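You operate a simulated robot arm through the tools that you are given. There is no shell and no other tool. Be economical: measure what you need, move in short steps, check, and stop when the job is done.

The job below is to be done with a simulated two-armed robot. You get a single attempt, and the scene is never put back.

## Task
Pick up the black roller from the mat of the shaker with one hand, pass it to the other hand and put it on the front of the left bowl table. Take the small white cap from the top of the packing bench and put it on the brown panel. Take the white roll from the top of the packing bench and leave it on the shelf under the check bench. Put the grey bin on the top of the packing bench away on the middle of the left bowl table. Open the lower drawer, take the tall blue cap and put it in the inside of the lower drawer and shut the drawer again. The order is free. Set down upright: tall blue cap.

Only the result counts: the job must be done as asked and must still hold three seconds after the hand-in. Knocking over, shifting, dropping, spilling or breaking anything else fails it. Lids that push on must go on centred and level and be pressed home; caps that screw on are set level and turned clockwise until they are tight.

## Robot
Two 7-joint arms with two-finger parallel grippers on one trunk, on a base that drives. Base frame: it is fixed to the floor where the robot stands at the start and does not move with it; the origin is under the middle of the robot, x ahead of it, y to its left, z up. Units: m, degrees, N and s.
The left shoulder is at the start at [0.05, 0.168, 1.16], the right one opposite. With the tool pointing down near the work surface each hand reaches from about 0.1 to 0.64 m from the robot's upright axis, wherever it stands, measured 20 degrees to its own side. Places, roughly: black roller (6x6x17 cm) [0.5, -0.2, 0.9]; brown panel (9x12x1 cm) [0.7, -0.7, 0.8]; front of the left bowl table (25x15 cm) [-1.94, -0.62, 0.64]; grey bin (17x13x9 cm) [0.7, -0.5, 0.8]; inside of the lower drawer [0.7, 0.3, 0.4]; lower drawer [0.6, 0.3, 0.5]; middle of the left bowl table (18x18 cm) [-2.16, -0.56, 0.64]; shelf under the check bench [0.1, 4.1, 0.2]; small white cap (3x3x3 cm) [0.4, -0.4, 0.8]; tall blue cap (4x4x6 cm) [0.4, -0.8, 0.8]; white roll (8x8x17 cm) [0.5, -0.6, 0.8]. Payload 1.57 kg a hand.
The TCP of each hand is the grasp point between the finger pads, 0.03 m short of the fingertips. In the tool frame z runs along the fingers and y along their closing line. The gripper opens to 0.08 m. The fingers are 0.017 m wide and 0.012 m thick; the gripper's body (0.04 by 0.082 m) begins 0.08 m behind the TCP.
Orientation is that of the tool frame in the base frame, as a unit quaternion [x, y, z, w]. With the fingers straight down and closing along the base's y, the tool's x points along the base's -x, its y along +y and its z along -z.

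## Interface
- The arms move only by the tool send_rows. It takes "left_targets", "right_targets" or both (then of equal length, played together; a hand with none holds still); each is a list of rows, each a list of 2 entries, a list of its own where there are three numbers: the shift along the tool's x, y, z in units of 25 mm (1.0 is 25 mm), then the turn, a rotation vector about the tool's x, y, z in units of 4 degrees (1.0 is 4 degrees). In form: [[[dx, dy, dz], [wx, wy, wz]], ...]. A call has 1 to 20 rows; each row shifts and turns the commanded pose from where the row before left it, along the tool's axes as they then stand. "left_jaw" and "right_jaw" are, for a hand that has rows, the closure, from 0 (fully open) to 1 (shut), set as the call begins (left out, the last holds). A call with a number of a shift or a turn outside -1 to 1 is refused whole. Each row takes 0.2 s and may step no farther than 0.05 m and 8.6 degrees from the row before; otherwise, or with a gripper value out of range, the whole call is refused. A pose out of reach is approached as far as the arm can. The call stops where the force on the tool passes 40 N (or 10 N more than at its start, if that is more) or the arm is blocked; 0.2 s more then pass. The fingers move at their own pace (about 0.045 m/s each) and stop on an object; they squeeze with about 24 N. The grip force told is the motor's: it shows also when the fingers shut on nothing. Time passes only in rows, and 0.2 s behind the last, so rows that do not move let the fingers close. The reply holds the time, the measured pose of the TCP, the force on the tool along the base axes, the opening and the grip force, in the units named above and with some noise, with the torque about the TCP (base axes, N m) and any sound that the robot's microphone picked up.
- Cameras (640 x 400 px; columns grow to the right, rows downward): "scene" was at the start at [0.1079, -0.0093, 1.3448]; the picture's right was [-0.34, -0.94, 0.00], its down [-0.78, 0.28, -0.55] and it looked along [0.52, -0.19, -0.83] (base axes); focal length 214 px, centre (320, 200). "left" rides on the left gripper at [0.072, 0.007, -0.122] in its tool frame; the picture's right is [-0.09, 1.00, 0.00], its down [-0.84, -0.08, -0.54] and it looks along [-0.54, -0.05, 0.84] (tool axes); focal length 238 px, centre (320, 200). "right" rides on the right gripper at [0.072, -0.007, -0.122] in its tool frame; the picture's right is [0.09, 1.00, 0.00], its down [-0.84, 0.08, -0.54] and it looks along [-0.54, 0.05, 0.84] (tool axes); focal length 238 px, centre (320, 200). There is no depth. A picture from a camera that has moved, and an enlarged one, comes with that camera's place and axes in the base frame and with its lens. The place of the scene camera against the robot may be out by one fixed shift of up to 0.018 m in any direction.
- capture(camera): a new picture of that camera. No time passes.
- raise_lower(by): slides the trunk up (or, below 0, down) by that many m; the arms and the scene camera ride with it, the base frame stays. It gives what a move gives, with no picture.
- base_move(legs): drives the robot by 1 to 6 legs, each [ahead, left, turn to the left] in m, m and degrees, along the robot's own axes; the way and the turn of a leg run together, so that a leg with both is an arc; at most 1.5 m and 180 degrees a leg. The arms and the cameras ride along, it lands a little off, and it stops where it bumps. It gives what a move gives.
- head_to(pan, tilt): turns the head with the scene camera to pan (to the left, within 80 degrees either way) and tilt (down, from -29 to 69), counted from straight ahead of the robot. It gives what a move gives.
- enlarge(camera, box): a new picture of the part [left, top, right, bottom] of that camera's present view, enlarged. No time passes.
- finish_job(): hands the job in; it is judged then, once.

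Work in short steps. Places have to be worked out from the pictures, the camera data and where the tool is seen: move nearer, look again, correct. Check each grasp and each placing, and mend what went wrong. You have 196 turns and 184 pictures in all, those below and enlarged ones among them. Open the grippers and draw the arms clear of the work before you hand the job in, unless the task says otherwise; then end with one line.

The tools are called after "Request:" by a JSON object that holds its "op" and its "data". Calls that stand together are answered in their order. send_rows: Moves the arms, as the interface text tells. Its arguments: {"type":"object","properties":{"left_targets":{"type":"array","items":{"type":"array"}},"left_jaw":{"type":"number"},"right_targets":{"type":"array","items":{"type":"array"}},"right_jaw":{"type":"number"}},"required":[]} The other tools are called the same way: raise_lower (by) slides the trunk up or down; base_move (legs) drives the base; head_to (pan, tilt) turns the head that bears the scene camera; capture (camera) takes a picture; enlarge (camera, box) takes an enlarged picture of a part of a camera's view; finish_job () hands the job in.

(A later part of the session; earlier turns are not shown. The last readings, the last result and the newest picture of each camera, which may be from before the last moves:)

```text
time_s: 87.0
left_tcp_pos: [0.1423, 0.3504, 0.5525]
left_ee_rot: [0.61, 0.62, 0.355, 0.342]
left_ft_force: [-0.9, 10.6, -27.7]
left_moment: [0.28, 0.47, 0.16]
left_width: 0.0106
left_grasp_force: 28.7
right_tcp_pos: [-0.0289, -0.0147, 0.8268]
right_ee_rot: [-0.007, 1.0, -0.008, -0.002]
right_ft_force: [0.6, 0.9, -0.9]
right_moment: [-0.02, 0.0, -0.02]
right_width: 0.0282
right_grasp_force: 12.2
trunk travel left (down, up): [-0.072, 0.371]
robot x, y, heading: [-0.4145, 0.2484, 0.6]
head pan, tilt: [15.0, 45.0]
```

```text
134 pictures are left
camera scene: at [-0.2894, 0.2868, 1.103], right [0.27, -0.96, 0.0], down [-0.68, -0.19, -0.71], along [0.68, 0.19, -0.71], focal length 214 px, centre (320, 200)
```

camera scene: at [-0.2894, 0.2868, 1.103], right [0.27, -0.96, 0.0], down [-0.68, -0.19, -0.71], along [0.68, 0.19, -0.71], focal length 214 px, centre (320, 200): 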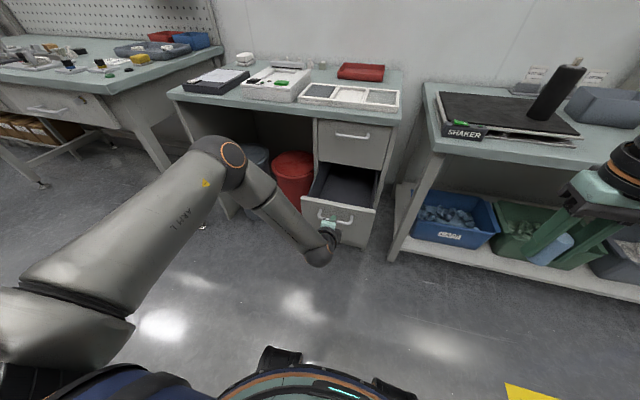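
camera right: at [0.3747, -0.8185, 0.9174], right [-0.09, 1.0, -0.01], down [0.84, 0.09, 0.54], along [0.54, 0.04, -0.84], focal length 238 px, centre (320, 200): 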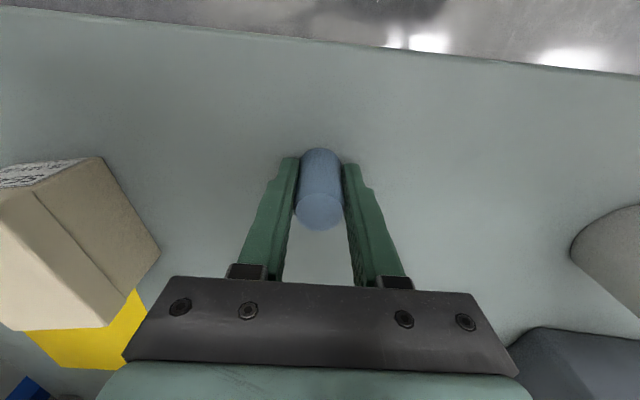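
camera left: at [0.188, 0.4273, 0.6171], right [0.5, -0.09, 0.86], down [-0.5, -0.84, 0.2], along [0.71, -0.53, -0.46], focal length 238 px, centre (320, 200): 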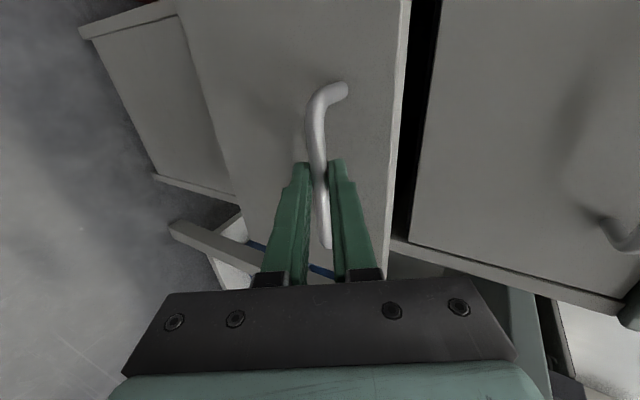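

The drawer is open about 0.23 m. I open the left jaw moderately and withdraw the hand while pitching it down a bit more, which eases the joint limit.

Request:
{"op": "send_rows", "data": {"left_targets": [[[0, 0, 0], [0, 0, 0]], [[0, 0, 0], [0, 0, 0]], [[0, 0, 0], [0, 0, 0]], [[0, 0, 0], [0, 0, 0]]], "left_jaw": 0.4}}

Request:
{"op": "send_rows", "data": {"left_targets": [[[0, 0, -0.3], [0.5, 0, 0]], [[0, 0, -0.4], [0.8, 0, 0]], [[0, 0, -0.5], [0.8, 0, 0]], [[0, 0, -0.7], [0.8, 0, 0]], [[0, 0, -0.7], [0.5, 0, 0]]]}}

Request:
{"op": "capture", "data": {"camera": "left"}}

Request:
{"op": "capture", "data": {"camera": "scene"}}

```text
time_s: 88.0
left_tcp_pos: [0.1444, 0.348, 0.5594]
left_ee_rot: [0.608, 0.618, 0.357, 0.347]
left_ft_force: [1.1, 0.0, -0.5]
left_moment: [0.02, -0.02, 0.01]
left_width: 0.0483
left_grasp_force: 0.0
right_tcp_pos: [-0.03, -0.0142, 0.8269]
right_ee_rot: [-0.007, 1.0, -0.007, 0.0]
right_ft_force: [-0.4, -1.0, -0.2]
right_moment: [0.02, -0.01, -0.01]
right_width: 0.0287
right_grasp_force: 12.1
trunk travel left (down, up): [-0.072, 0.371]
robot x, y, heading: [-0.409, 0.248, 0.4]
head pan, tilt: [15.0, 45.0]
```

```text
time_s: 89.2
left_tcp_pos: [0.0905, 0.3465, 0.598]
left_ee_rot: [0.646, 0.653, 0.282, 0.277]
left_ft_force: [-0.2, 0.4, 0.1]
left_moment: [-0.01, 0.0, 0.02]
left_width: 0.048
left_grasp_force: 0.1
right_tcp_pos: [-0.0305, -0.0138, 0.8273]
right_ee_rot: [-0.007, 1.0, -0.008, -0.001]
right_ft_force: [0.1, 0.2, -0.6]
right_moment: [0.0, 0.04, -0.03]
right_width: 0.0284
right_grasp_force: 11.8
trunk travel left (down, up): [-0.072, 0.371]
robot x, y, heading: [-0.4107, 0.2502, 0.4]
head pan, tilt: [15.0, 45.0]
```

```text
133 pictures are left
camera left: at [0.0066, 0.4177, 0.6861], right [0.69, -0.08, 0.72], down [-0.44, -0.84, 0.32], along [0.58, -0.53, -0.62], focal length 238 px, centre (320, 200)
```

left: 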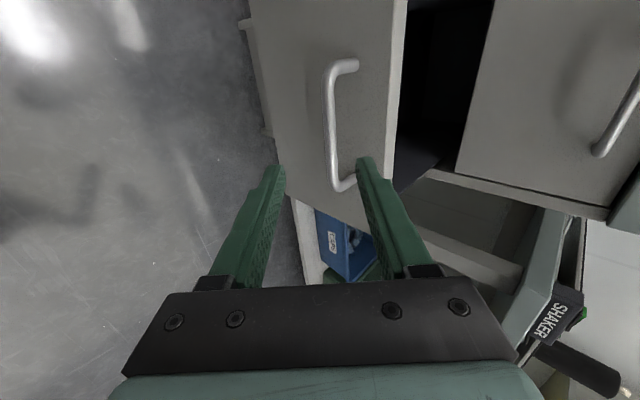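

```text
132 pictures are left
camera scene: at [-0.2915, 0.286, 1.1034], right [0.27, -0.96, 0.0], down [-0.68, -0.19, -0.71], along [0.68, 0.19, -0.71], focal length 214 px, centre (320, 200)
```

scene: 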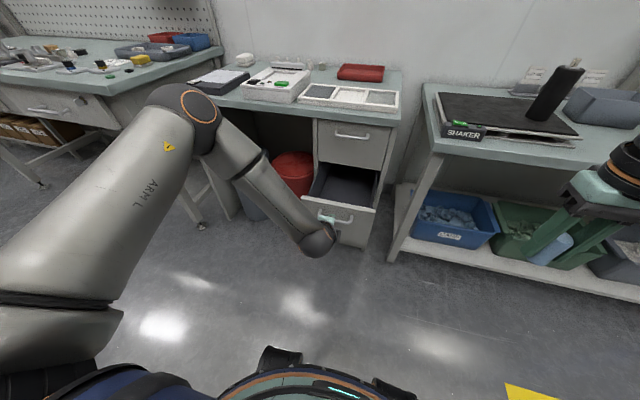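

Free of the handle. I raise the left hand straight up out of the way.

Request:
{"op": "send_rows", "data": {"left_targets": [[[0, 0.5, -0.9], [0, 0, 0]], [[0, 0.7, -0.7], [0, 0, 0]], [[0, 0.7, -0.7], [0, 0, 0]], [[0, 0.7, -0.7], [0, 0, 0]], [[0, 0.7, -0.7], [0, 0, 0]], [[0, 0.7, -0.7], [0, 0, 0]], [[0, 0.7, -0.7], [0, 0, 0]], [[0, 0.7, -0.7], [0, 0, 0]], [[0, 0.7, -0.7], [1, 0, 0]], [[0, 0.7, -0.7], [1, 0, 0]], [[0, 0.7, -0.7], [1, 0, 0]]]}}

Request:
{"op": "head_to", "data": {"pan": 40, "tilt": 40}}

Request:
{"op": "capture", "data": {"camera": "scene"}}

```text
time_s: 91.6
left_tcp_pos: [0.0774, 0.3487, 0.8201]
left_ee_rot: [0.656, 0.663, 0.257, 0.253]
left_ft_force: [0.5, 0.0, 0.9]
left_moment: [-0.02, 0.02, -0.02]
left_width: 0.0482
left_grasp_force: 0.1
left hand out of reach, approached as far as the arm can: row 10, 11
right_tcp_pos: [-0.0302, -0.0139, 0.827]
right_ee_rot: [-0.007, 1.0, -0.006, 0.001]
right_ft_force: [0.4, 0.6, -0.5]
right_moment: [-0.01, 0.01, 0.02]
right_width: 0.0282
right_grasp_force: 12.2
trunk travel left (down, up): [-0.072, 0.371]
robot x, y, heading: [-0.4146, 0.2516, 0.4]
head pan, tilt: [15.0, 45.0]
```

```text
time_s: 92.5
left_tcp_pos: [0.0784, 0.3483, 0.8198]
left_ee_rot: [0.655, 0.663, 0.258, 0.254]
left_ft_force: [0.0, -0.3, 0.2]
left_moment: [-0.01, -0.02, 0.0]
left_width: 0.0482
left_grasp_force: 0.1
right_tcp_pos: [-0.0302, -0.014, 0.8275]
right_ee_rot: [-0.007, 1.0, -0.007, 0.0]
right_ft_force: [0.5, -0.6, 0.2]
right_moment: [-0.04, -0.02, 0.01]
right_width: 0.0284
right_grasp_force: 12.3
trunk travel left (down, up): [-0.072, 0.371]
robot x, y, heading: [-0.4091, 0.2502, 0.3]
head pan, tilt: [40.0, 40.0]
```

```text
131 pictures are left
camera scene: at [-0.3051, 0.3195, 1.1107], right [0.65, -0.76, 0.0], down [-0.49, -0.42, -0.77], along [0.58, 0.5, -0.64], focal length 214 px, centre (320, 200)
```

scene: 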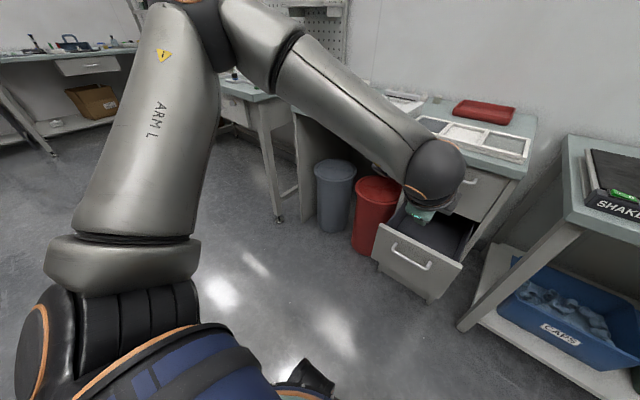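

The elbow is high and clear. I move the left hand to the left to make room for the right arm, then drive nearer to the open drawer.

Request:
{"op": "send_rows", "data": {"left_targets": [[[1, 0, 0], [0, 0, 0]], [[1, 0, 0], [0, 0, 0]], [[1, 0, 0], [0, 0, 0]], [[1, 0, 0], [0, 0, 0]], [[1, 0, 0], [0, 0, 0]], [[1, 0, 0], [0, 0, 0]], [[1, 0, 0], [0, 0, 0]], [[1, 0, 0], [0, 0, 0]]]}}

Request:
{"op": "base_move", "data": {"legs": [[0.17, 0.1, 0]]}}

Request:
{"op": "head_to", "data": {"pan": 10, "tilt": 55}}

Request:
{"op": "capture", "data": {"camera": "scene"}}

```text
time_s: 94.3
left_tcp_pos: [0.0488, 0.4722, 0.7627]
left_ee_rot: [0.655, 0.663, 0.259, 0.255]
left_ft_force: [-0.1, -0.8, -0.2]
left_moment: [0.02, -0.02, 0.06]
left_width: 0.0481
left_grasp_force: 0.0
left hand out of reach, approached as far as the arm can: row 3, 4, 5, 6, 7, 8
right_tcp_pos: [-0.0298, -0.0139, 0.8278]
right_ee_rot: [-0.007, 1.0, -0.007, 0.0]
right_ft_force: [0.2, 0.6, -0.4]
right_moment: [0.01, 0.0, 0.02]
right_width: 0.0285
right_grasp_force: 12.0
trunk travel left (down, up): [-0.072, 0.371]
robot x, y, heading: [-0.4129, 0.2479, 0.5]
head pan, tilt: [40.0, 40.0]
```

```text
time_s: 95.9
left_tcp_pos: [0.216, 0.5722, 0.7631]
left_ee_rot: [0.656, 0.662, 0.259, 0.254]
left_ft_force: [0.9, 0.3, -0.3]
left_moment: [0.01, 0.0, -0.01]
left_width: 0.0481
left_grasp_force: 0.1
right_tcp_pos: [0.135, 0.0866, 0.8273]
right_ee_rot: [-0.006, 1.0, -0.007, 0.0]
right_ft_force: [-0.9, 1.0, 0.0]
right_moment: [0.04, -0.02, 0.0]
right_width: 0.0285
right_grasp_force: 11.8
trunk travel left (down, up): [-0.072, 0.371]
robot x, y, heading: [-0.2472, 0.3507, 0.5]
head pan, tilt: [40.0, 40.0]
```

```text
time_s: 96.8
left_tcp_pos: [0.216, 0.5711, 0.7628]
left_ee_rot: [0.656, 0.662, 0.259, 0.255]
left_ft_force: [0.1, 1.0, -0.1]
left_moment: [0.0, 0.01, -0.03]
left_width: 0.0481
left_grasp_force: 0.1
right_tcp_pos: [0.135, 0.0844, 0.8277]
right_ee_rot: [-0.005, 1.0, -0.007, 0.0]
right_ft_force: [0.0, 0.0, -0.2]
right_moment: [0.0, -0.01, -0.01]
right_width: 0.0283
right_grasp_force: 11.9
trunk travel left (down, up): [-0.072, 0.371]
robot x, y, heading: [-0.2413, 0.3503, 0.4]
head pan, tilt: [10.0, 55.0]
```

```text
130 pictures are left
camera scene: at [-0.1331, 0.3784, 1.0901], right [0.18, -0.98, 0.0], down [-0.81, -0.15, -0.57], along [0.56, 0.1, -0.82], focal length 214 px, centre (320, 200)
```

scene: 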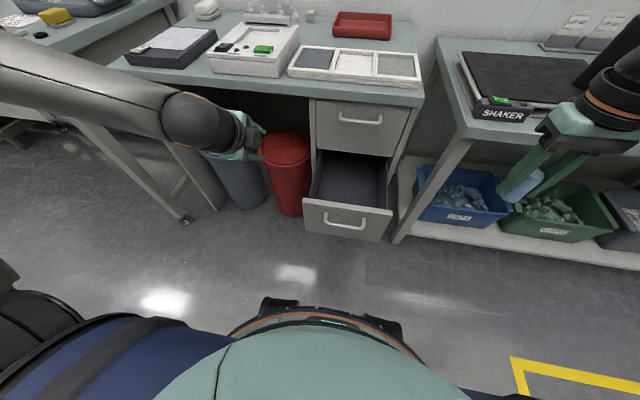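

The drawer interior spans about x 0.23–0.42 and y 0.265–0.445, with the floor near 0.41. To keep the wrist camera clear of the front wall I yaw the right hand 90°.

Request:
{"op": "send_rows", "data": {"right_targets": [[[0, 0, 0], [0, 0, -1]], [[0, 0, 0], [0, 0, -1]], [[0, 0, 0], [0, 0, -1]], [[0, 0, 0], [0, 0, -1]], [[0, 0, 0], [0, 0, -1]], [[0, 0, 0], [0, 0, -1]], [[0, 0, 0], [0, 0, -1]], [[0, 0, 0], [0, 0, -1]], [[0, 0, 0], [0, 0, -1]], [[0, 0, 0], [0, 0, -1]], [[0, 0, 0], [0, 0, -1]], [[0, 0, 0], [0, 0, -1]], [[0, 0, 0], [0, 0, -1]], [[0, 0, 0], [0, 0, -1]], [[0, 0, 0], [0, 0, -1]], [[0, 0, 0], [0, 0, -1]], [[0, 0, 0], [0, 0, -1]], [[0, 0, 0], [0, 0, -1]], [[0, 0, 0], [0, 0, -1]], [[0, 0, 0], [0, 0, -1]]]}}

Request:
{"op": "send_rows", "data": {"right_targets": [[[0, 0, 0], [0, 0, -1]], [[0, 0, 0], [0, 0, -1]], [[0, 0, 0], [0, 0, -0.5]], [[-0.95, -0.52, 0], [0, 0, 0]], [[-0.95, -0.52, 0], [0, 0, 0]], [[-0.95, -0.52, 0], [0, 0, 0]], [[-0.95, -0.52, 0], [0, 0, 0]], [[-0.95, -0.52, 0], [0, 0, 0]], [[-0.95, -0.52, 0], [0, 0, 0]], [[-0.95, -0.52, 0], [0, 0, 0]], [[-0.95, -0.52, 0], [0, 0, 0]], [[-0.95, -0.52, 0], [0, 0, 0]], [[-0.95, -0.52, 0], [0, 0, 0]], [[-0.95, -0.52, 0], [0, 0, 0]], [[-0.95, -0.52, 0], [0, 0, 0]]]}}

Request:
{"op": "capture", "data": {"camera": "right"}}

Request:
{"op": "capture", "data": {"camera": "scene"}}

```text
time_s: 101.0
left_tcp_pos: [0.2157, 0.5723, 0.7637]
left_ee_rot: [0.655, 0.662, 0.259, 0.255]
left_ft_force: [1.0, 0.3, -0.3]
left_moment: [-0.02, -0.02, 0.01]
left_width: 0.0478
left_grasp_force: 0.1
right_tcp_pos: [0.0539, 0.1762, 0.8225]
right_ee_rot: [-0.646, 0.763, -0.006, -0.005]
right_ft_force: [0.2, -0.4, -1.7]
right_moment: [0.01, 0.01, -0.04]
right_width: 0.0281
right_grasp_force: 12.6
right hand out of reach, approached as far as the arm can: row 13, 14, 15, 16, 17, 18, 19, 20
trunk travel left (down, up): [-0.072, 0.371]
robot x, y, heading: [-0.2451, 0.3482, 0.3]
head pan, tilt: [10.0, 55.0]
```

```text
time_s: 104.2
left_tcp_pos: [0.2148, 0.572, 0.7626]
left_ee_rot: [0.656, 0.662, 0.259, 0.254]
left_ft_force: [-0.3, 0.2, 0.5]
left_moment: [-0.01, 0.0, -0.02]
left_width: 0.0482
left_grasp_force: 0.2
right_tcp_pos: [0.081, 0.3979, 0.8558]
right_ee_rot: [0.71, -0.704, 0.005, 0.005]
right_ft_force: [0.4, 1.0, 0.3]
right_moment: [0.0, 0.0, 0.04]
right_width: 0.0284
right_grasp_force: 12.0
right hand out of reach, approached as far as the arm can: row 1, 2, 3, 7, 8, 9, 10, 11, 12, 13, 14, 15
trunk travel left (down, up): [-0.072, 0.371]
robot x, y, heading: [-0.2445, 0.3528, 0.5]
head pan, tilt: [10.0, 55.0]
```

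```text
129 pictures are left
camera right: at [0.0887, 0.3298, 0.9765], right [-0.99, -0.1, 0.0], down [-0.09, 0.84, 0.53], along [-0.06, 0.53, -0.85], focal length 238 px, centre (320, 200)
```

right: 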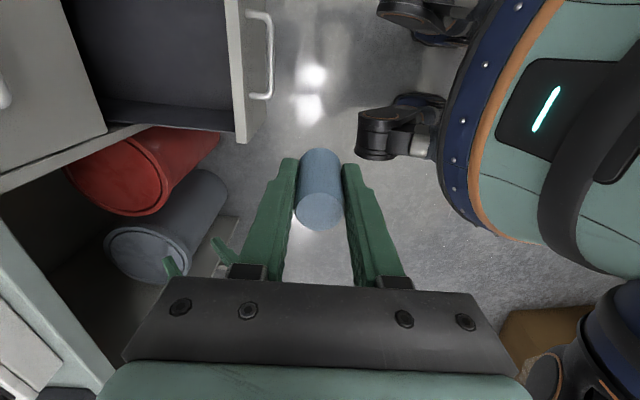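

```text
128 pictures are left
camera scene: at [-0.1331, 0.3782, 1.09], right [0.18, -0.98, 0.0], down [-0.81, -0.15, -0.57], along [0.56, 0.1, -0.82], focal length 214 px, centre (320, 200)
```

scene: 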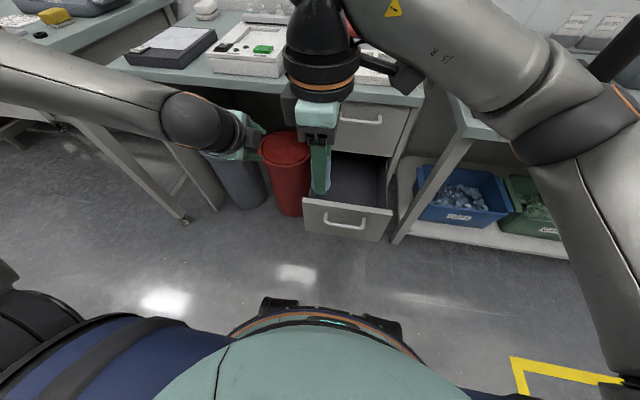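

The yaw is achieved, but the hand sits short at x=0.08. I move it forward over the drawer.

Request:
{"op": "send_rows", "data": {"right_targets": [[[0.1, -1, 0], [0, 0, 0]], [[0.1, -1, 0], [0, 0, 0]], [[0.1, -1, 0], [0, 0, 0]], [[0.1, -1, 0], [0, 0, 0]], [[0.1, -1, 0], [0, 0, 0]], [[0.1, -1, 0], [0, 0, 0]], [[0.1, -1, 0], [0, 0, 0]], [[0.1, -1, 0], [0, 0, 0]]]}}

Request:
{"op": "capture", "data": {"camera": "right"}}

Request:
{"op": "capture", "data": {"camera": "scene"}}

```text
time_s: 106.0
left_tcp_pos: [0.2155, 0.5727, 0.7634]
left_ee_rot: [0.656, 0.661, 0.26, 0.255]
left_ft_force: [-0.8, 0.3, 0.6]
left_moment: [0.02, -0.01, -0.02]
left_width: 0.0479
left_grasp_force: 0.1
right_tcp_pos: [0.0826, 0.3811, 0.8444]
right_ee_rot: [0.71, -0.704, 0.005, 0.006]
right_ft_force: [0.2, -0.7, -0.1]
right_moment: [0.0, -0.01, 0.02]
right_width: 0.0284
right_grasp_force: 12.0
right hand out of reach, approached as far as the arm can: row 1, 2, 3, 4, 5, 6, 7, 8
trunk travel left (down, up): [-0.072, 0.371]
robot x, y, heading: [-0.2437, 0.3524, 0.3]
head pan, tilt: [10.0, 55.0]
```

```text
127 pictures are left
camera right: at [0.0912, 0.3124, 0.9663], right [-0.99, -0.1, 0.0], down [-0.08, 0.84, 0.53], along [-0.05, 0.53, -0.85], focal length 238 px, centre (320, 200)
```

right: 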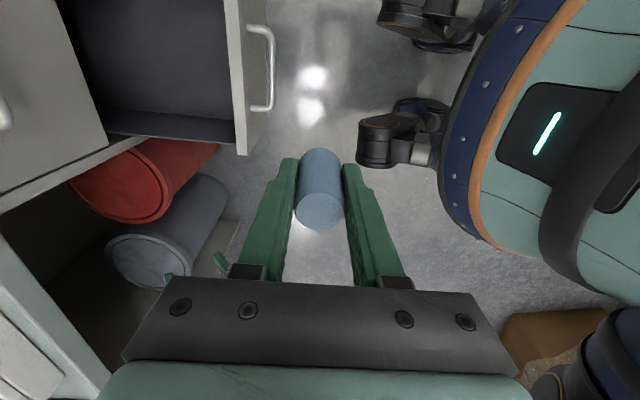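

```text
126 pictures are left
camera scene: at [-0.1331, 0.3783, 1.09], right [0.18, -0.98, 0.0], down [-0.81, -0.15, -0.57], along [0.56, 0.1, -0.82], focal length 214 px, centre (320, 200)
```

scene: 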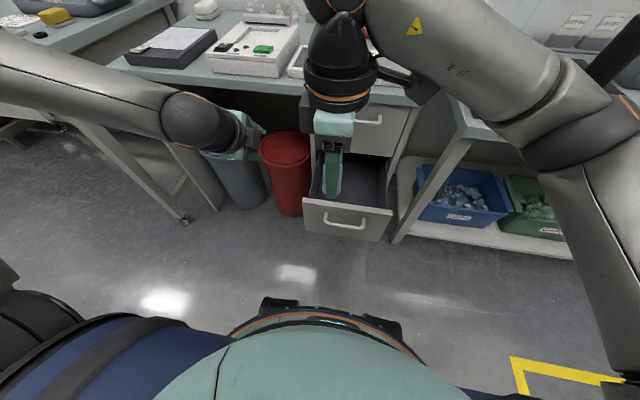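

The full yaw jams at a joint limit, so I take back half of it (45°) and go forward.

Request:
{"op": "send_rows", "data": {"right_targets": [[[0, 0, 0], [0, 0, 1]], [[0, 0, 0], [0, 0, 1]], [[0, 0, 0], [0, 0, 1]], [[0, 0, 0], [0, 0, 1]], [[0, 0, 0], [0, 0, 1]], [[0, 0, 0], [0, 0, 1]], [[0, 0, 0], [0, 0, 1]], [[0, 0, 0], [0, 0, 1]], [[0, 0, 0], [0, 0, 1]], [[0, 0, 0], [0, 0, 1]], [[0, 0, 0], [0, 0, 1]], [[0, 0, 0], [0, 0, 0.4]], [[-0.81, -0.94, 0], [0, 0, 0]], [[-0.81, -0.94, 0], [0, 0, 0]], [[-0.81, -0.94, 0], [0, 0, 0]], [[-0.81, -0.94, 0], [0, 0, 0]], [[-0.81, -0.94, 0], [0, 0, 0]], [[-0.81, -0.94, 0], [0, 0, 0]]]}}

Request:
{"op": "capture", "data": {"camera": "right"}}

Request:
{"op": "capture", "data": {"camera": "scene"}}

```text
time_s: 109.8
left_tcp_pos: [0.2165, 0.5712, 0.7631]
left_ee_rot: [0.656, 0.662, 0.258, 0.255]
left_ft_force: [-0.1, 1.1, 0.0]
left_moment: [-0.02, 0.01, 0.04]
left_width: 0.0479
left_grasp_force: 0.2
right_tcp_pos: [0.2678, 0.3685, 0.8436]
right_ee_rot: [-0.384, 0.923, -0.006, -0.003]
right_ft_force: [0.0, 0.0, 0.0]
right_moment: [0.04, 0.01, 0.01]
right_width: 0.0285
right_grasp_force: 12.6
trunk travel left (down, up): [-0.072, 0.371]
robot x, y, heading: [-0.2455, 0.349, 0.4]
head pan, tilt: [10.0, 55.0]
```

```text
125 pictures are left
camera right: at [0.2233, 0.3147, 0.9648], right [-0.77, 0.64, -0.01], down [0.54, 0.66, 0.53], along [0.35, 0.41, -0.85], focal length 238 px, centre (320, 200)
```

right: 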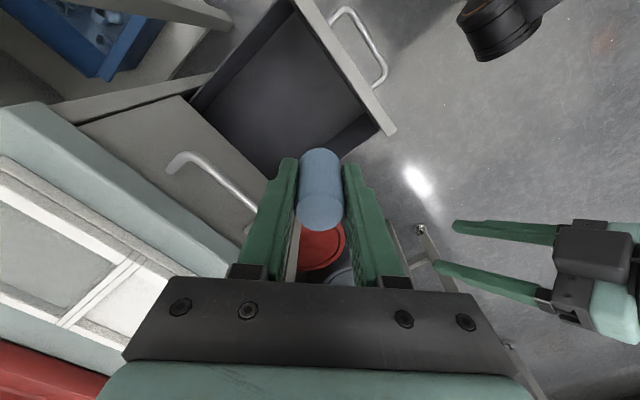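

```text
124 pictures are left
camera scene: at [-0.1331, 0.3784, 1.09], right [0.18, -0.98, 0.0], down [-0.81, -0.15, -0.57], along [0.56, 0.1, -0.82], focal length 214 px, centre (320, 200)
```

scene: 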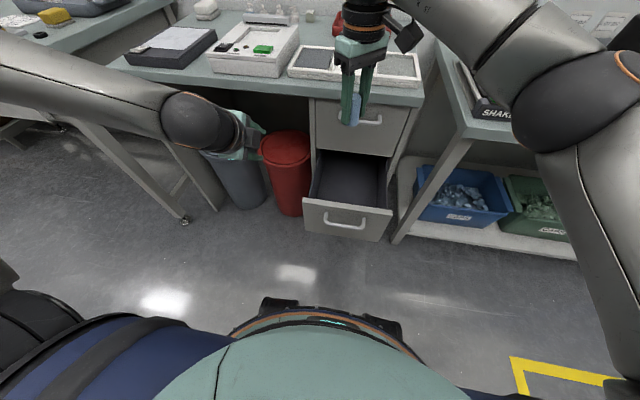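

The drawer interior is x≥0.218 and y 0.25–0.45, and the upper handle is at x≈0.38. I centre at [0.30, 0.362] and descend to 0.60, checking on the way.

Request:
{"op": "send_rows", "data": {"right_targets": [[[-0.4, -0.53, 0], [0, 0, 0]], [[-0.4, -0.53, 0], [0, 0, 0]], [[0, 0, 1], [0, 0, 0]], [[0, 0, 1], [0, 0, 0]], [[0, 0, 1], [0, 0, 0]], [[0, 0, 1], [0, 0, 0]], [[0, 0, 1], [0, 0, 0]], [[0, 0, 1], [0, 0, 0]], [[0, 0, 1], [0, 0, 0]], [[0, 0, 1], [0, 0, 0]], [[0, 0, 1], [0, 0, 0]], [[0, 0, 0.7], [0, 0, 0]]]}}

Request:
{"op": "capture", "data": {"camera": "right"}}

Request:
{"op": "capture", "data": {"camera": "scene"}}

```text
time_s: 112.4
left_tcp_pos: [0.2154, 0.5719, 0.7637]
left_ee_rot: [0.656, 0.662, 0.258, 0.254]
left_ft_force: [-0.5, -0.7, -0.4]
left_moment: [0.02, -0.01, -0.03]
left_width: 0.0476
left_grasp_force: 0.2
right_tcp_pos: [0.2707, 0.3645, 0.6014]
right_ee_rot: [-0.383, 0.924, -0.006, -0.003]
right_ft_force: [-0.3, -0.8, -0.2]
right_moment: [-0.01, 0.0, -0.01]
right_width: 0.0283
right_grasp_force: 11.9
right hand out of reach, approached as far as the arm can: row 1, 2
trunk travel left (down, up): [-0.072, 0.371]
robot x, y, heading: [-0.2429, 0.3519, 0.3]
head pan, tilt: [10.0, 55.0]
```

```text
123 pictures are left
camera right: at [0.2249, 0.3114, 0.7229], right [-0.77, 0.64, -0.01], down [0.54, 0.66, 0.53], along [0.35, 0.4, -0.85], focal length 238 px, centre (320, 200)
```

right: 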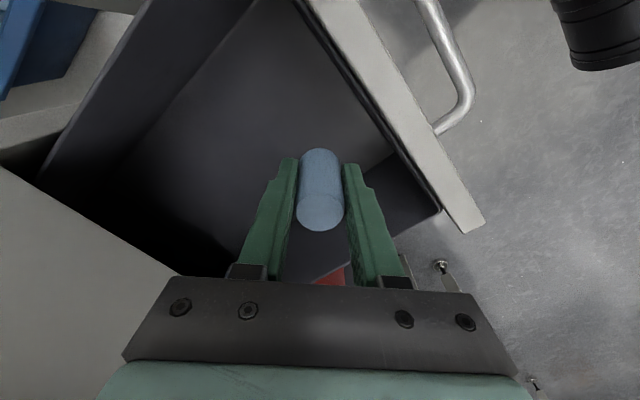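

```text
122 pictures are left
camera scene: at [-0.1331, 0.3783, 1.09], right [0.18, -0.98, 0.0], down [-0.81, -0.15, -0.57], along [0.56, 0.1, -0.82], focal length 214 px, centre (320, 200)
```

scene: 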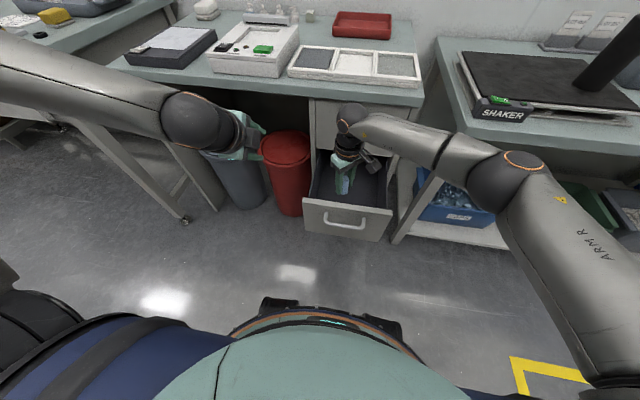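

The hand sits at x=0.271, which puts the camera near the front wall. A 3 cm base move forward centres it.

Request:
{"op": "base_move", "data": {"legs": [[0.032, 0, 0]]}}

Request:
{"op": "capture", "data": {"camera": "right"}}

Request:
{"op": "enlarge", "data": {"camera": "scene", "box": [280, 80, 440, 180]}}

```text
time_s: 113.3
left_tcp_pos: [0.2464, 0.5724, 0.764]
left_ee_rot: [0.655, 0.662, 0.259, 0.255]
left_ft_force: [0.1, 0.0, 0.0]
left_moment: [0.02, -0.03, -0.01]
left_width: 0.0479
left_grasp_force: 0.0
right_tcp_pos: [0.3013, 0.3647, 0.601]
right_ee_rot: [-0.384, 0.923, -0.007, -0.003]
right_ft_force: [0.4, 0.2, -1.1]
right_moment: [-0.02, -0.01, -0.03]
right_width: 0.0285
right_grasp_force: 11.6
trunk travel left (down, up): [-0.072, 0.371]
robot x, y, heading: [-0.2166, 0.3525, 0.1]
head pan, tilt: [10.0, 55.0]
```

```text
121 pictures are left
camera right: at [0.2563, 0.3117, 0.7231], right [-0.77, 0.64, -0.01], down [0.54, 0.65, 0.53], along [0.35, 0.41, -0.85], focal length 238 px, centre (320, 200)
```

right: 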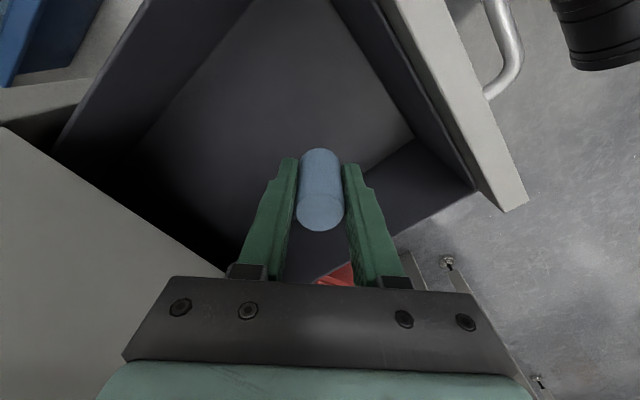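

```text
4.00 times, centred on (360, 130) of scene
camera zoom: at [-0.1017, 0.3785, 1.09], right [0.18, -0.98, 0.0], down [-0.81, -0.15, -0.57], along [0.56, 0.1, -0.82], focal length 858 px, centre (160, 480)
```

zoom: 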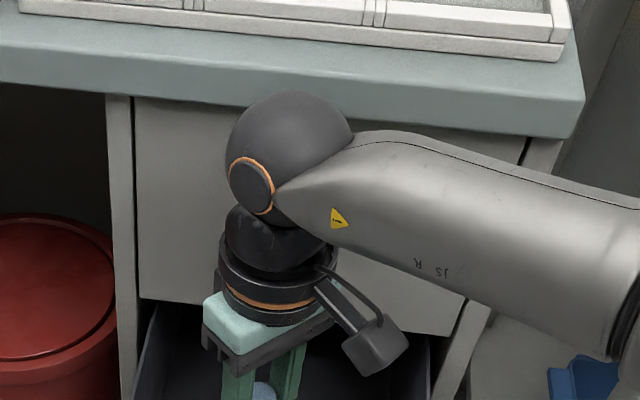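

There is good clearance all round. I lower to 0.51, then feel for the floor.

Request:
{"op": "send_rows", "data": {"right_targets": [[[0, 0, 0.6], [0, 0, 0]], [[0, 0, 0.6], [0, 0, 0]], [[0, 0, 0.6], [0, 0, 0]], [[0, 0, 0.6], [0, 0, 0]], [[0, 0, 0.6], [0, 0, 0]], [[0, 0, 0.6], [0, 0, 0]]]}}

Request:
{"op": "capture", "data": {"camera": "right"}}

Request:
{"op": "enlarge", "data": {"camera": "scene", "box": [280, 100, 440, 200]}}

```text
time_s: 114.7
left_tcp_pos: [0.2462, 0.5708, 0.763]
left_ee_rot: [0.655, 0.662, 0.259, 0.255]
left_ft_force: [-0.2, -0.2, 0.3]
left_moment: [-0.02, 0.01, -0.03]
left_width: 0.0481
left_grasp_force: 0.0
right_tcp_pos: [0.3016, 0.3645, 0.5343]
right_ee_rot: [-0.383, 0.924, -0.007, -0.003]
right_ft_force: [-0.5, -0.3, 0.2]
right_moment: [0.03, 0.01, 0.0]
right_width: 0.0282
right_grasp_force: 12.0
right hand out of reach, approached as far as the arm can: row 5, 6
trunk travel left (down, up): [-0.072, 0.371]
robot x, y, heading: [-0.2135, 0.3505, 0.3]
head pan, tilt: [10.0, 55.0]
```

```text
119 pictures are left
camera right: at [0.2562, 0.3106, 0.6554], right [-0.77, 0.64, -0.01], down [0.54, 0.65, 0.53], along [0.35, 0.4, -0.85], focal length 238 px, centre (320, 200)
```

right: 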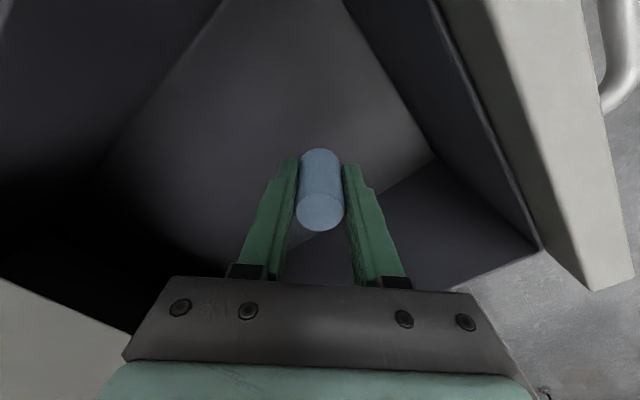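

```text
4.00 times, centred on (360, 150) of scene
camera zoom: at [-0.1017, 0.3785, 1.09], right [0.18, -0.98, 0.0], down [-0.81, -0.15, -0.57], along [0.56, 0.1, -0.82], focal length 858 px, centre (160, 400)
```

zoom: 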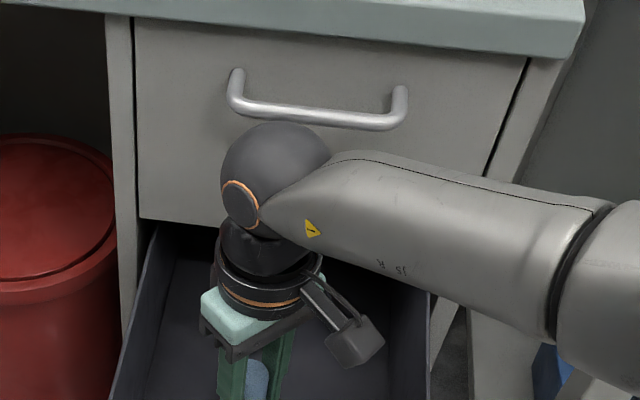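

Downward arm travel is limited, so I use the trunk for the last stretch. The floor estimate is 0.43, so contact is expected with the TCP near 0.47.

Request:
{"op": "raise_lower", "data": {"by": -0.045}}

Request:
{"op": "raise_lower", "data": {"by": -0.008}}

Request:
{"op": "capture", "data": {"camera": "right"}}

```text
time_s: 115.6
left_tcp_pos: [0.2448, 0.5713, 0.7184]
left_ee_rot: [0.655, 0.662, 0.259, 0.255]
left_ft_force: [0.0, 0.2, -0.3]
left_moment: [0.01, -0.02, -0.02]
left_width: 0.0479
left_grasp_force: 0.0
right_tcp_pos: [0.3004, 0.3635, 0.4893]
right_ee_rot: [-0.382, 0.924, -0.007, -0.004]
right_ft_force: [0.2, 0.0, 0.2]
right_moment: [-0.01, 0.02, -0.01]
right_width: 0.0282
right_grasp_force: 11.7
trunk travel left (down, up): [-0.027, 0.416]
robot x, y, heading: [-0.2148, 0.3529, 0.4]
head pan, tilt: [10.0, 55.0]
```

```text
time_s: 116.1
left_tcp_pos: [0.246, 0.571, 0.7102]
left_ee_rot: [0.656, 0.662, 0.259, 0.255]
left_ft_force: [0.2, -0.6, -0.3]
left_moment: [0.02, -0.01, 0.0]
left_width: 0.0479
left_grasp_force: 0.1
right_tcp_pos: [0.3024, 0.3633, 0.4803]
right_ee_rot: [-0.383, 0.924, -0.006, -0.003]
right_ft_force: [-1.1, -0.9, 0.6]
right_moment: [0.02, -0.01, -0.02]
right_width: 0.0286
right_grasp_force: 11.6
trunk travel left (down, up): [-0.019, 0.424]
robot x, y, heading: [-0.2111, 0.3546, 0.4]
head pan, tilt: [10.0, 55.0]
```

```text
117 pictures are left
camera right: at [0.2562, 0.3105, 0.6025], right [-0.77, 0.64, -0.01], down [0.54, 0.65, 0.53], along [0.35, 0.4, -0.85], focal length 238 px, centre (320, 200)
```

right: 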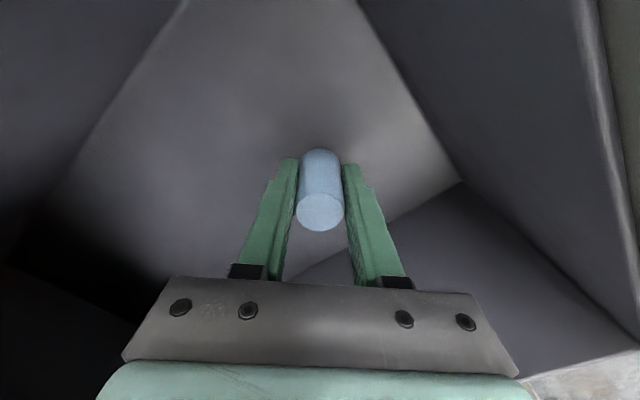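

Still about a centimetre to go. I step down 3 mm at a time.

Request:
{"op": "raise_lower", "data": {"by": -0.004}}

Request:
{"op": "raise_lower", "data": {"by": -0.003}}

Request:
{"op": "raise_lower", "data": {"by": -0.003}}

Request:
{"op": "raise_lower", "data": {"by": -0.003}}

```text
time_s: 116.7
left_tcp_pos: [0.247, 0.5727, 0.7061]
left_ee_rot: [0.655, 0.662, 0.259, 0.255]
left_ft_force: [0.1, 0.8, 0.7]
left_moment: [0.01, 0.0, 0.0]
left_width: 0.0481
left_grasp_force: 0.1
right_tcp_pos: [0.3004, 0.3633, 0.4761]
right_ee_rot: [-0.382, 0.924, -0.007, -0.002]
right_ft_force: [0.1, -0.8, 0.6]
right_moment: [-0.02, -0.02, -0.03]
right_width: 0.0283
right_grasp_force: 12.2
trunk travel left (down, up): [-0.015, 0.428]
robot x, y, heading: [-0.2095, 0.3525, 0.5]
head pan, tilt: [10.0, 55.0]
```

```text
time_s: 117.2
left_tcp_pos: [0.2468, 0.5714, 0.7037]
left_ee_rot: [0.656, 0.662, 0.259, 0.255]
left_ft_force: [0.1, -0.2, -0.2]
left_moment: [0.0, 0.02, -0.02]
left_width: 0.0481
left_grasp_force: 0.0
right_tcp_pos: [0.3018, 0.3625, 0.473]
right_ee_rot: [-0.384, 0.923, -0.006, -0.003]
right_ft_force: [-0.2, 0.4, 0.2]
right_moment: [0.0, -0.01, -0.01]
right_width: 0.0283
right_grasp_force: 11.6
trunk travel left (down, up): [-0.012, 0.431]
robot x, y, heading: [-0.2176, 0.3482, 0.1]
head pan, tilt: [10.0, 55.0]
```

```text
time_s: 117.7
left_tcp_pos: [0.2457, 0.5716, 0.7002]
left_ee_rot: [0.656, 0.662, 0.259, 0.255]
left_ft_force: [0.2, -0.1, -0.2]
left_moment: [0.0, 0.02, 0.03]
left_width: 0.0481
left_grasp_force: 0.0
right_tcp_pos: [0.3012, 0.3632, 0.4708]
right_ee_rot: [-0.383, 0.924, -0.006, -0.004]
right_ft_force: [-1.0, -0.8, 0.2]
right_moment: [0.02, 0.02, 0.01]
right_width: 0.0282
right_grasp_force: 11.7
trunk travel left (down, up): [-0.009, 0.434]
robot x, y, heading: [-0.215, 0.3493, 0.6]
head pan, tilt: [10.0, 55.0]
```

```text
time_s: 118.2
left_tcp_pos: [0.2459, 0.5709, 0.6967]
left_ee_rot: [0.656, 0.662, 0.259, 0.255]
left_ft_force: [0.6, 1.1, -0.5]
left_moment: [0.03, 0.01, -0.02]
left_width: 0.0482
left_grasp_force: 0.1
right_tcp_pos: [0.3009, 0.3638, 0.4685]
right_ee_rot: [-0.384, 0.923, -0.007, -0.003]
right_ft_force: [-0.2, 0.2, -0.3]
right_moment: [0.0, -0.04, -0.03]
right_width: 0.028
right_grasp_force: 12.4
trunk travel left (down, up): [-0.006, 0.437]
robot x, y, heading: [-0.213, 0.3528, 0.2]
head pan, tilt: [10.0, 55.0]
```

Request:
{"op": "raise_lower", "data": {"by": -0.003}}

Request:
{"op": "raise_lower", "data": {"by": -0.003}}

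Request:
{"op": "send_rows", "data": {"right_targets": [[[0, 0, 0.15], [0, 0, 0]]]}}

Request:
{"op": "enlarge", "data": {"camera": "right", "box": [220, 100, 420, 225]}}

```text
time_s: 118.7
left_tcp_pos: [0.2474, 0.572, 0.6944]
left_ee_rot: [0.656, 0.662, 0.259, 0.255]
left_ft_force: [0.2, 0.3, 0.0]
left_moment: [-0.01, -0.01, 0.0]
left_width: 0.0479
left_grasp_force: 0.1
right_tcp_pos: [0.3005, 0.3639, 0.4649]
right_ee_rot: [-0.383, 0.924, -0.006, -0.003]
right_ft_force: [1.0, 0.4, -0.3]
right_moment: [-0.03, 0.0, -0.03]
right_width: 0.0286
right_grasp_force: 12.0
trunk travel left (down, up): [-0.003, 0.44]
robot x, y, heading: [-0.2138, 0.3519, 0.4]
head pan, tilt: [10.0, 55.0]
```

```text
time_s: 119.3
left_tcp_pos: [0.2449, 0.5729, 0.6901]
left_ee_rot: [0.656, 0.662, 0.259, 0.254]
left_ft_force: [-0.8, 0.3, 0.1]
left_moment: [-0.02, -0.02, 0.01]
left_width: 0.048
left_grasp_force: 0.1
right_tcp_pos: [0.3007, 0.3626, 0.4623]
right_ee_rot: [-0.383, 0.924, -0.007, -0.004]
right_ft_force: [-0.5, 0.3, -0.9]
right_moment: [0.01, -0.01, 0.01]
right_width: 0.0284
right_grasp_force: 12.1
trunk travel left (down, up): [0.0, 0.443]
robot x, y, heading: [-0.2147, 0.3529, 0.3]
head pan, tilt: [10.0, 55.0]
```

```text
time_s: 119.7
left_tcp_pos: [0.2456, 0.5711, 0.6906]
left_ee_rot: [0.655, 0.662, 0.259, 0.254]
left_ft_force: [0.0, 0.6, 0.2]
left_moment: [-0.04, 0.0, -0.03]
left_width: 0.0482
left_grasp_force: 0.0
right_tcp_pos: [0.3004, 0.3636, 0.4588]
right_ee_rot: [-0.383, 0.924, -0.007, -0.002]
right_ft_force: [-0.1, 0.1, 0.4]
right_moment: [-0.01, 0.03, 0.0]
right_width: 0.0284
right_grasp_force: 12.1
trunk travel left (down, up): [0.0, 0.443]
robot x, y, heading: [-0.2149, 0.3499, 0.3]
head pan, tilt: [10.0, 55.0]
```

```text
3.20 times, centred on (320, 162) of right
camera zoom: at [0.2556, 0.3103, 0.5803], right [-0.77, 0.64, -0.01], down [0.54, 0.65, 0.53], along [0.35, 0.4, -0.85], focal length 763 px, centre (320, 320)
```

zoom: 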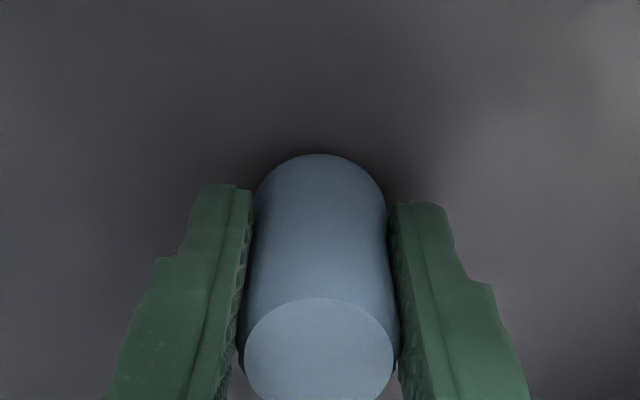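

The shadow is tightening under the cap but there is no contact yet. The arm can go down, so I continue in 3 mm rows.

Request:
{"op": "send_rows", "data": {"right_targets": [[[0, 0, 0.12], [0, 0, 0]]]}}

Request:
{"op": "send_rows", "data": {"right_targets": [[[0, 0, 0.12], [0, 0, 0]]]}}

Request:
{"op": "send_rows", "data": {"right_targets": [[[0, 0, 0.12], [0, 0, 0]]]}}

Request:
{"op": "enlarge", "data": {"camera": "right", "box": [220, 100, 420, 225]}}

```text
time_s: 120.1
left_tcp_pos: [0.2462, 0.572, 0.692]
left_ee_rot: [0.655, 0.662, 0.259, 0.255]
left_ft_force: [-0.1, -0.7, -0.3]
left_moment: [0.02, -0.02, 0.02]
left_width: 0.0478
left_grasp_force: 0.1
right_tcp_pos: [0.3001, 0.3647, 0.4558]
right_ee_rot: [-0.382, 0.924, -0.008, -0.002]
right_ft_force: [1.0, -0.3, 1.4]
right_moment: [0.02, 0.0, 0.01]
right_width: 0.0283
right_grasp_force: 12.0
trunk travel left (down, up): [0.0, 0.443]
robot x, y, heading: [-0.2139, 0.351, 0.2]
head pan, tilt: [10.0, 55.0]
```

```text
time_s: 120.5
left_tcp_pos: [0.2471, 0.5722, 0.6904]
left_ee_rot: [0.655, 0.662, 0.259, 0.256]
left_ft_force: [0.5, 0.0, 0.5]
left_moment: [0.0, -0.03, -0.02]
left_width: 0.0478
left_grasp_force: 0.0
right_tcp_pos: [0.2997, 0.3639, 0.4557]
right_ee_rot: [-0.383, 0.924, -0.007, -0.002]
right_ft_force: [-0.4, 0.3, 0.6]
right_moment: [-0.01, 0.0, 0.0]
right_width: 0.0281
right_grasp_force: 11.5
right hand out of reach, approached as far as the arm can: row 1
trunk travel left (down, up): [0.0, 0.443]
robot x, y, heading: [-0.2117, 0.3515, 0.4]
head pan, tilt: [10.0, 55.0]
```

```text
time_s: 120.9
left_tcp_pos: [0.2466, 0.572, 0.6913]
left_ee_rot: [0.656, 0.662, 0.259, 0.256]
left_ft_force: [-0.2, 0.0, -0.6]
left_moment: [0.0, 0.01, 0.01]
left_width: 0.0482
left_grasp_force: 0.1
right_tcp_pos: [0.3017, 0.3626, 0.4536]
right_ee_rot: [-0.381, 0.925, -0.007, -0.002]
right_ft_force: [1.2, -0.1, -0.6]
right_moment: [0.0, 0.03, 0.0]
right_width: 0.0282
right_grasp_force: 11.7
trunk travel left (down, up): [0.0, 0.443]
robot x, y, heading: [-0.213, 0.3507, 0.2]
head pan, tilt: [10.0, 55.0]
```

```text
3.20 times, centred on (320, 162) of right
camera zoom: at [0.2548, 0.31, 0.5749], right [-0.77, 0.64, -0.01], down [0.54, 0.65, 0.53], along [0.35, 0.4, -0.85], focal length 763 px, centre (320, 320)
```

zoom: 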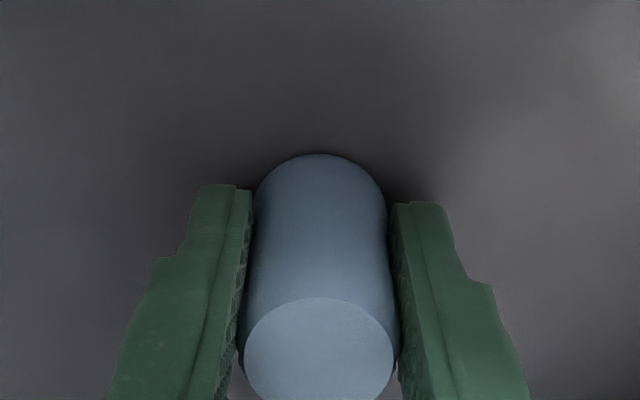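

Request:
{"op": "send_rows", "data": {"right_targets": [[[0, 0, 0.15], [0, 0, 0]]]}}

Request:
{"op": "send_rows", "data": {"right_targets": [[[0, 0, 0.15], [0, 0, 0]]]}}

Request:
{"op": "send_rows", "data": {"right_targets": [[[0, 0, 0.15], [0, 0, 0]]]}}

```text
time_s: 121.3
left_tcp_pos: [0.2465, 0.5715, 0.6907]
left_ee_rot: [0.656, 0.661, 0.259, 0.255]
left_ft_force: [-0.4, 0.4, 0.3]
left_moment: [-0.01, -0.03, -0.03]
left_width: 0.0479
left_grasp_force: 0.2
right_tcp_pos: [0.2996, 0.3622, 0.4543]
right_ee_rot: [-0.381, 0.925, -0.007, -0.002]
right_ft_force: [-0.1, -0.1, -0.2]
right_moment: [-0.01, -0.04, -0.01]
right_width: 0.0285
right_grasp_force: 12.3
right hand out of reach, approached as far as the arm can: row 1
trunk travel left (down, up): [0.0, 0.443]
robot x, y, heading: [-0.2142, 0.3506, 0.3]
head pan, tilt: [10.0, 55.0]
```

```text
time_s: 121.7
left_tcp_pos: [0.2464, 0.5719, 0.6914]
left_ee_rot: [0.656, 0.662, 0.259, 0.254]
left_ft_force: [-0.1, 0.3, 0.0]
left_moment: [-0.03, -0.01, 0.0]
left_width: 0.0481
left_grasp_force: 0.1
right_tcp_pos: [0.3003, 0.3627, 0.4531]
right_ee_rot: [-0.382, 0.924, -0.007, -0.002]
right_ft_force: [-0.1, -0.3, -0.2]
right_moment: [-0.02, -0.07, -0.01]
right_width: 0.0282
right_grasp_force: 12.4
right hand out of reach, approached as far as the arm can: row 1
trunk travel left (down, up): [0.0, 0.443]
robot x, y, heading: [-0.2074, 0.3543, 0.4]
head pan, tilt: [10.0, 55.0]
```

```text
time_s: 122.1
left_tcp_pos: [0.246, 0.5717, 0.6905]
left_ee_rot: [0.656, 0.661, 0.259, 0.255]
left_ft_force: [0.0, -0.8, 0.4]
left_moment: [0.03, 0.02, 0.0]
left_width: 0.0482
left_grasp_force: 0.0
right_tcp_pos: [0.299, 0.3626, 0.4501]
right_ee_rot: [-0.382, 0.924, -0.007, -0.002]
right_ft_force: [-1.0, -0.3, 0.0]
right_moment: [0.01, 0.02, -0.02]
right_width: 0.0284
right_grasp_force: 12.1
trunk travel left (down, up): [0.0, 0.443]
robot x, y, heading: [-0.2168, 0.351, 0.1]
head pan, tilt: [10.0, 55.0]
```

Request:
{"op": "send_rows", "data": {"right_targets": [[[0, 0, 0.1], [0, 0, 0]], [[0, 0, 0.1], [0, 0, 0]]]}}

Request:
{"op": "send_rows", "data": {"right_targets": [[[0, 0, 0.1], [0, 0, 0]], [[0, 0, 0.1], [0, 0, 0]]]}}

Request:
{"op": "send_rows", "data": {"right_targets": [[[0, 0, 0.1], [0, 0, 0]], [[0, 0, 0.1], [0, 0, 0]]]}}

Request:
{"op": "enlarge", "data": {"camera": "right", "box": [220, 100, 420, 225]}}

```text
time_s: 122.7
left_tcp_pos: [0.2456, 0.5713, 0.6926]
left_ee_rot: [0.656, 0.662, 0.259, 0.254]
left_ft_force: [0.4, 0.0, -0.2]
left_moment: [0.0, 0.03, 0.0]
left_width: 0.0482
left_grasp_force: 0.0
right_tcp_pos: [0.301, 0.3626, 0.4499]
right_ee_rot: [-0.38, 0.925, -0.007, 0.0]
right_ft_force: [-1.0, 2.2, 8.6]
right_moment: [0.16, 0.01, 0.02]
right_width: 0.0284
right_grasp_force: 12.2
right hand out of reach, approached as far as the arm can: row 1
trunk travel left (down, up): [0.0, 0.443]
robot x, y, heading: [-0.2138, 0.3522, 0.2]
head pan, tilt: [10.0, 55.0]
```

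```text
time_s: 123.3
left_tcp_pos: [0.2463, 0.5711, 0.6918]
left_ee_rot: [0.656, 0.662, 0.259, 0.255]
left_ft_force: [0.5, -0.4, -0.6]
left_moment: [-0.01, 0.01, 0.02]
left_width: 0.0478
left_grasp_force: 0.1
right_tcp_pos: [0.2997, 0.3611, 0.4484]
right_ee_rot: [-0.38, 0.925, -0.008, 0.0]
right_ft_force: [-0.3, 3.3, 8.6]
right_moment: [0.17, -0.02, 0.04]
right_width: 0.0285
right_grasp_force: 11.4
right hand out of reach, approached as far as the arm can: row 2
trunk travel left (down, up): [0.0, 0.443]
robot x, y, heading: [-0.2139, 0.3499, 0.5]
head pan, tilt: [10.0, 55.0]
```

```text
time_s: 123.9
left_tcp_pos: [0.2471, 0.5712, 0.6914]
left_ee_rot: [0.656, 0.662, 0.259, 0.254]
left_ft_force: [0.1, -0.6, 0.0]
left_moment: [0.0, 0.04, 0.02]
left_width: 0.0482
left_grasp_force: 0.0
right_tcp_pos: [0.2993, 0.3611, 0.4485]
right_ee_rot: [-0.379, 0.925, -0.009, -0.002]
right_ft_force: [-0.2, 2.7, 9.2]
right_moment: [0.18, -0.01, 0.0]
right_width: 0.0285
right_grasp_force: 11.5
right hand out of reach, approached as far as the arm can: row 2
trunk travel left (down, up): [0.0, 0.443]
robot x, y, heading: [-0.2163, 0.3509, 0.1]
head pan, tilt: [10.0, 55.0]
```

```text
3.20 times, centred on (320, 162) of right
camera zoom: at [0.2537, 0.3079, 0.5693], right [-0.77, 0.64, -0.01], down [0.54, 0.65, 0.53], along [0.35, 0.4, -0.85], focal length 763 px, centre (320, 320)
```

zoom: 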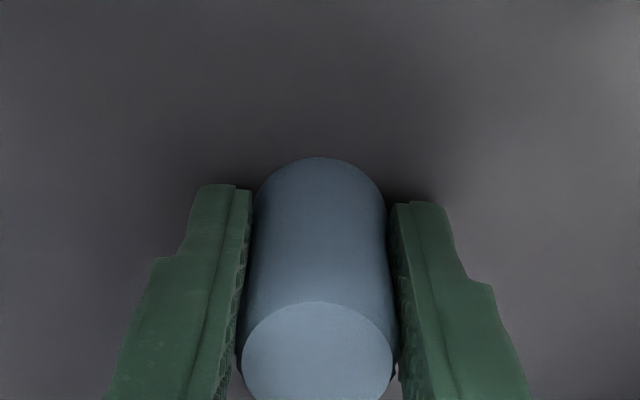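

Contact with the drawer floor (9 N, small moment). I release and rise straight up using arm and trunk.

Request:
{"op": "send_rows", "data": {"right_targets": [[[0, 0, -0.1], [0, 0, 0]], [[0, 0, 0], [0, 0, 0]], [[0, 0, 0], [0, 0, 0]], [[0, 0, 0], [0, 0, 0]]], "right_jaw": 0.35}}

Request:
{"op": "send_rows", "data": {"right_targets": [[[0, 0, -0.5], [0, 0, 0]], [[0, 0, -0.8], [0, 0, 0]], [[0, 0, -1], [0, 0, 0]], [[0, 0, -1], [0, 0, 0]]]}}

Request:
{"op": "capture", "data": {"camera": "right"}}

```text
time_s: 124.9
left_tcp_pos: [0.2457, 0.572, 0.6914]
left_ee_rot: [0.655, 0.662, 0.259, 0.255]
left_ft_force: [-0.6, 0.6, 0.4]
left_moment: [0.02, -0.01, -0.02]
left_width: 0.0481
left_grasp_force: 0.1
right_tcp_pos: [0.2988, 0.36, 0.4503]
right_ee_rot: [-0.383, 0.924, -0.006, -0.003]
right_ft_force: [-0.3, 0.6, 0.2]
right_moment: [0.03, 0.0, 0.02]
right_width: 0.0522
right_grasp_force: 0.1
trunk travel left (down, up): [0.0, 0.443]
robot x, y, heading: [-0.2131, 0.3502, 0.1]
head pan, tilt: [10.0, 55.0]
```

```text
time_s: 125.9
left_tcp_pos: [0.2476, 0.5724, 0.6915]
left_ee_rot: [0.655, 0.662, 0.259, 0.255]
left_ft_force: [-0.8, 0.3, -0.2]
left_moment: [-0.02, 0.0, -0.01]
left_width: 0.048
left_grasp_force: 0.1
right_tcp_pos: [0.2981, 0.3621, 0.5333]
right_ee_rot: [-0.383, 0.924, -0.007, -0.003]
right_ft_force: [-0.4, 0.0, -0.8]
right_moment: [0.0, 0.0, -0.01]
right_width: 0.0521
right_grasp_force: 0.0
trunk travel left (down, up): [0.0, 0.443]
robot x, y, heading: [-0.2104, 0.3505, 0.3]
head pan, tilt: [10.0, 55.0]
```

```text
113 pictures are left
camera right: at [0.2541, 0.3089, 0.6549], right [-0.77, 0.64, -0.01], down [0.54, 0.65, 0.53], along [0.35, 0.4, -0.85], focal length 238 px, centre (320, 200)
```

right: 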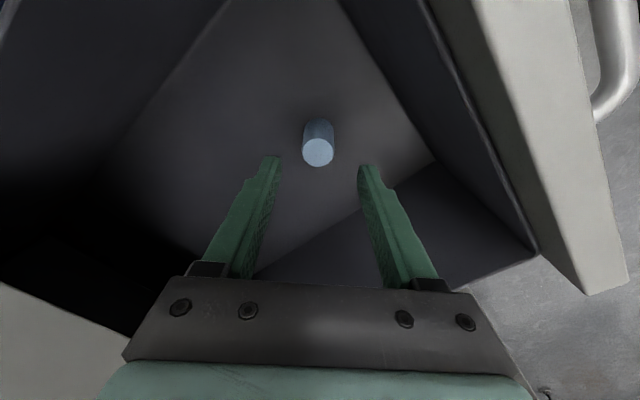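

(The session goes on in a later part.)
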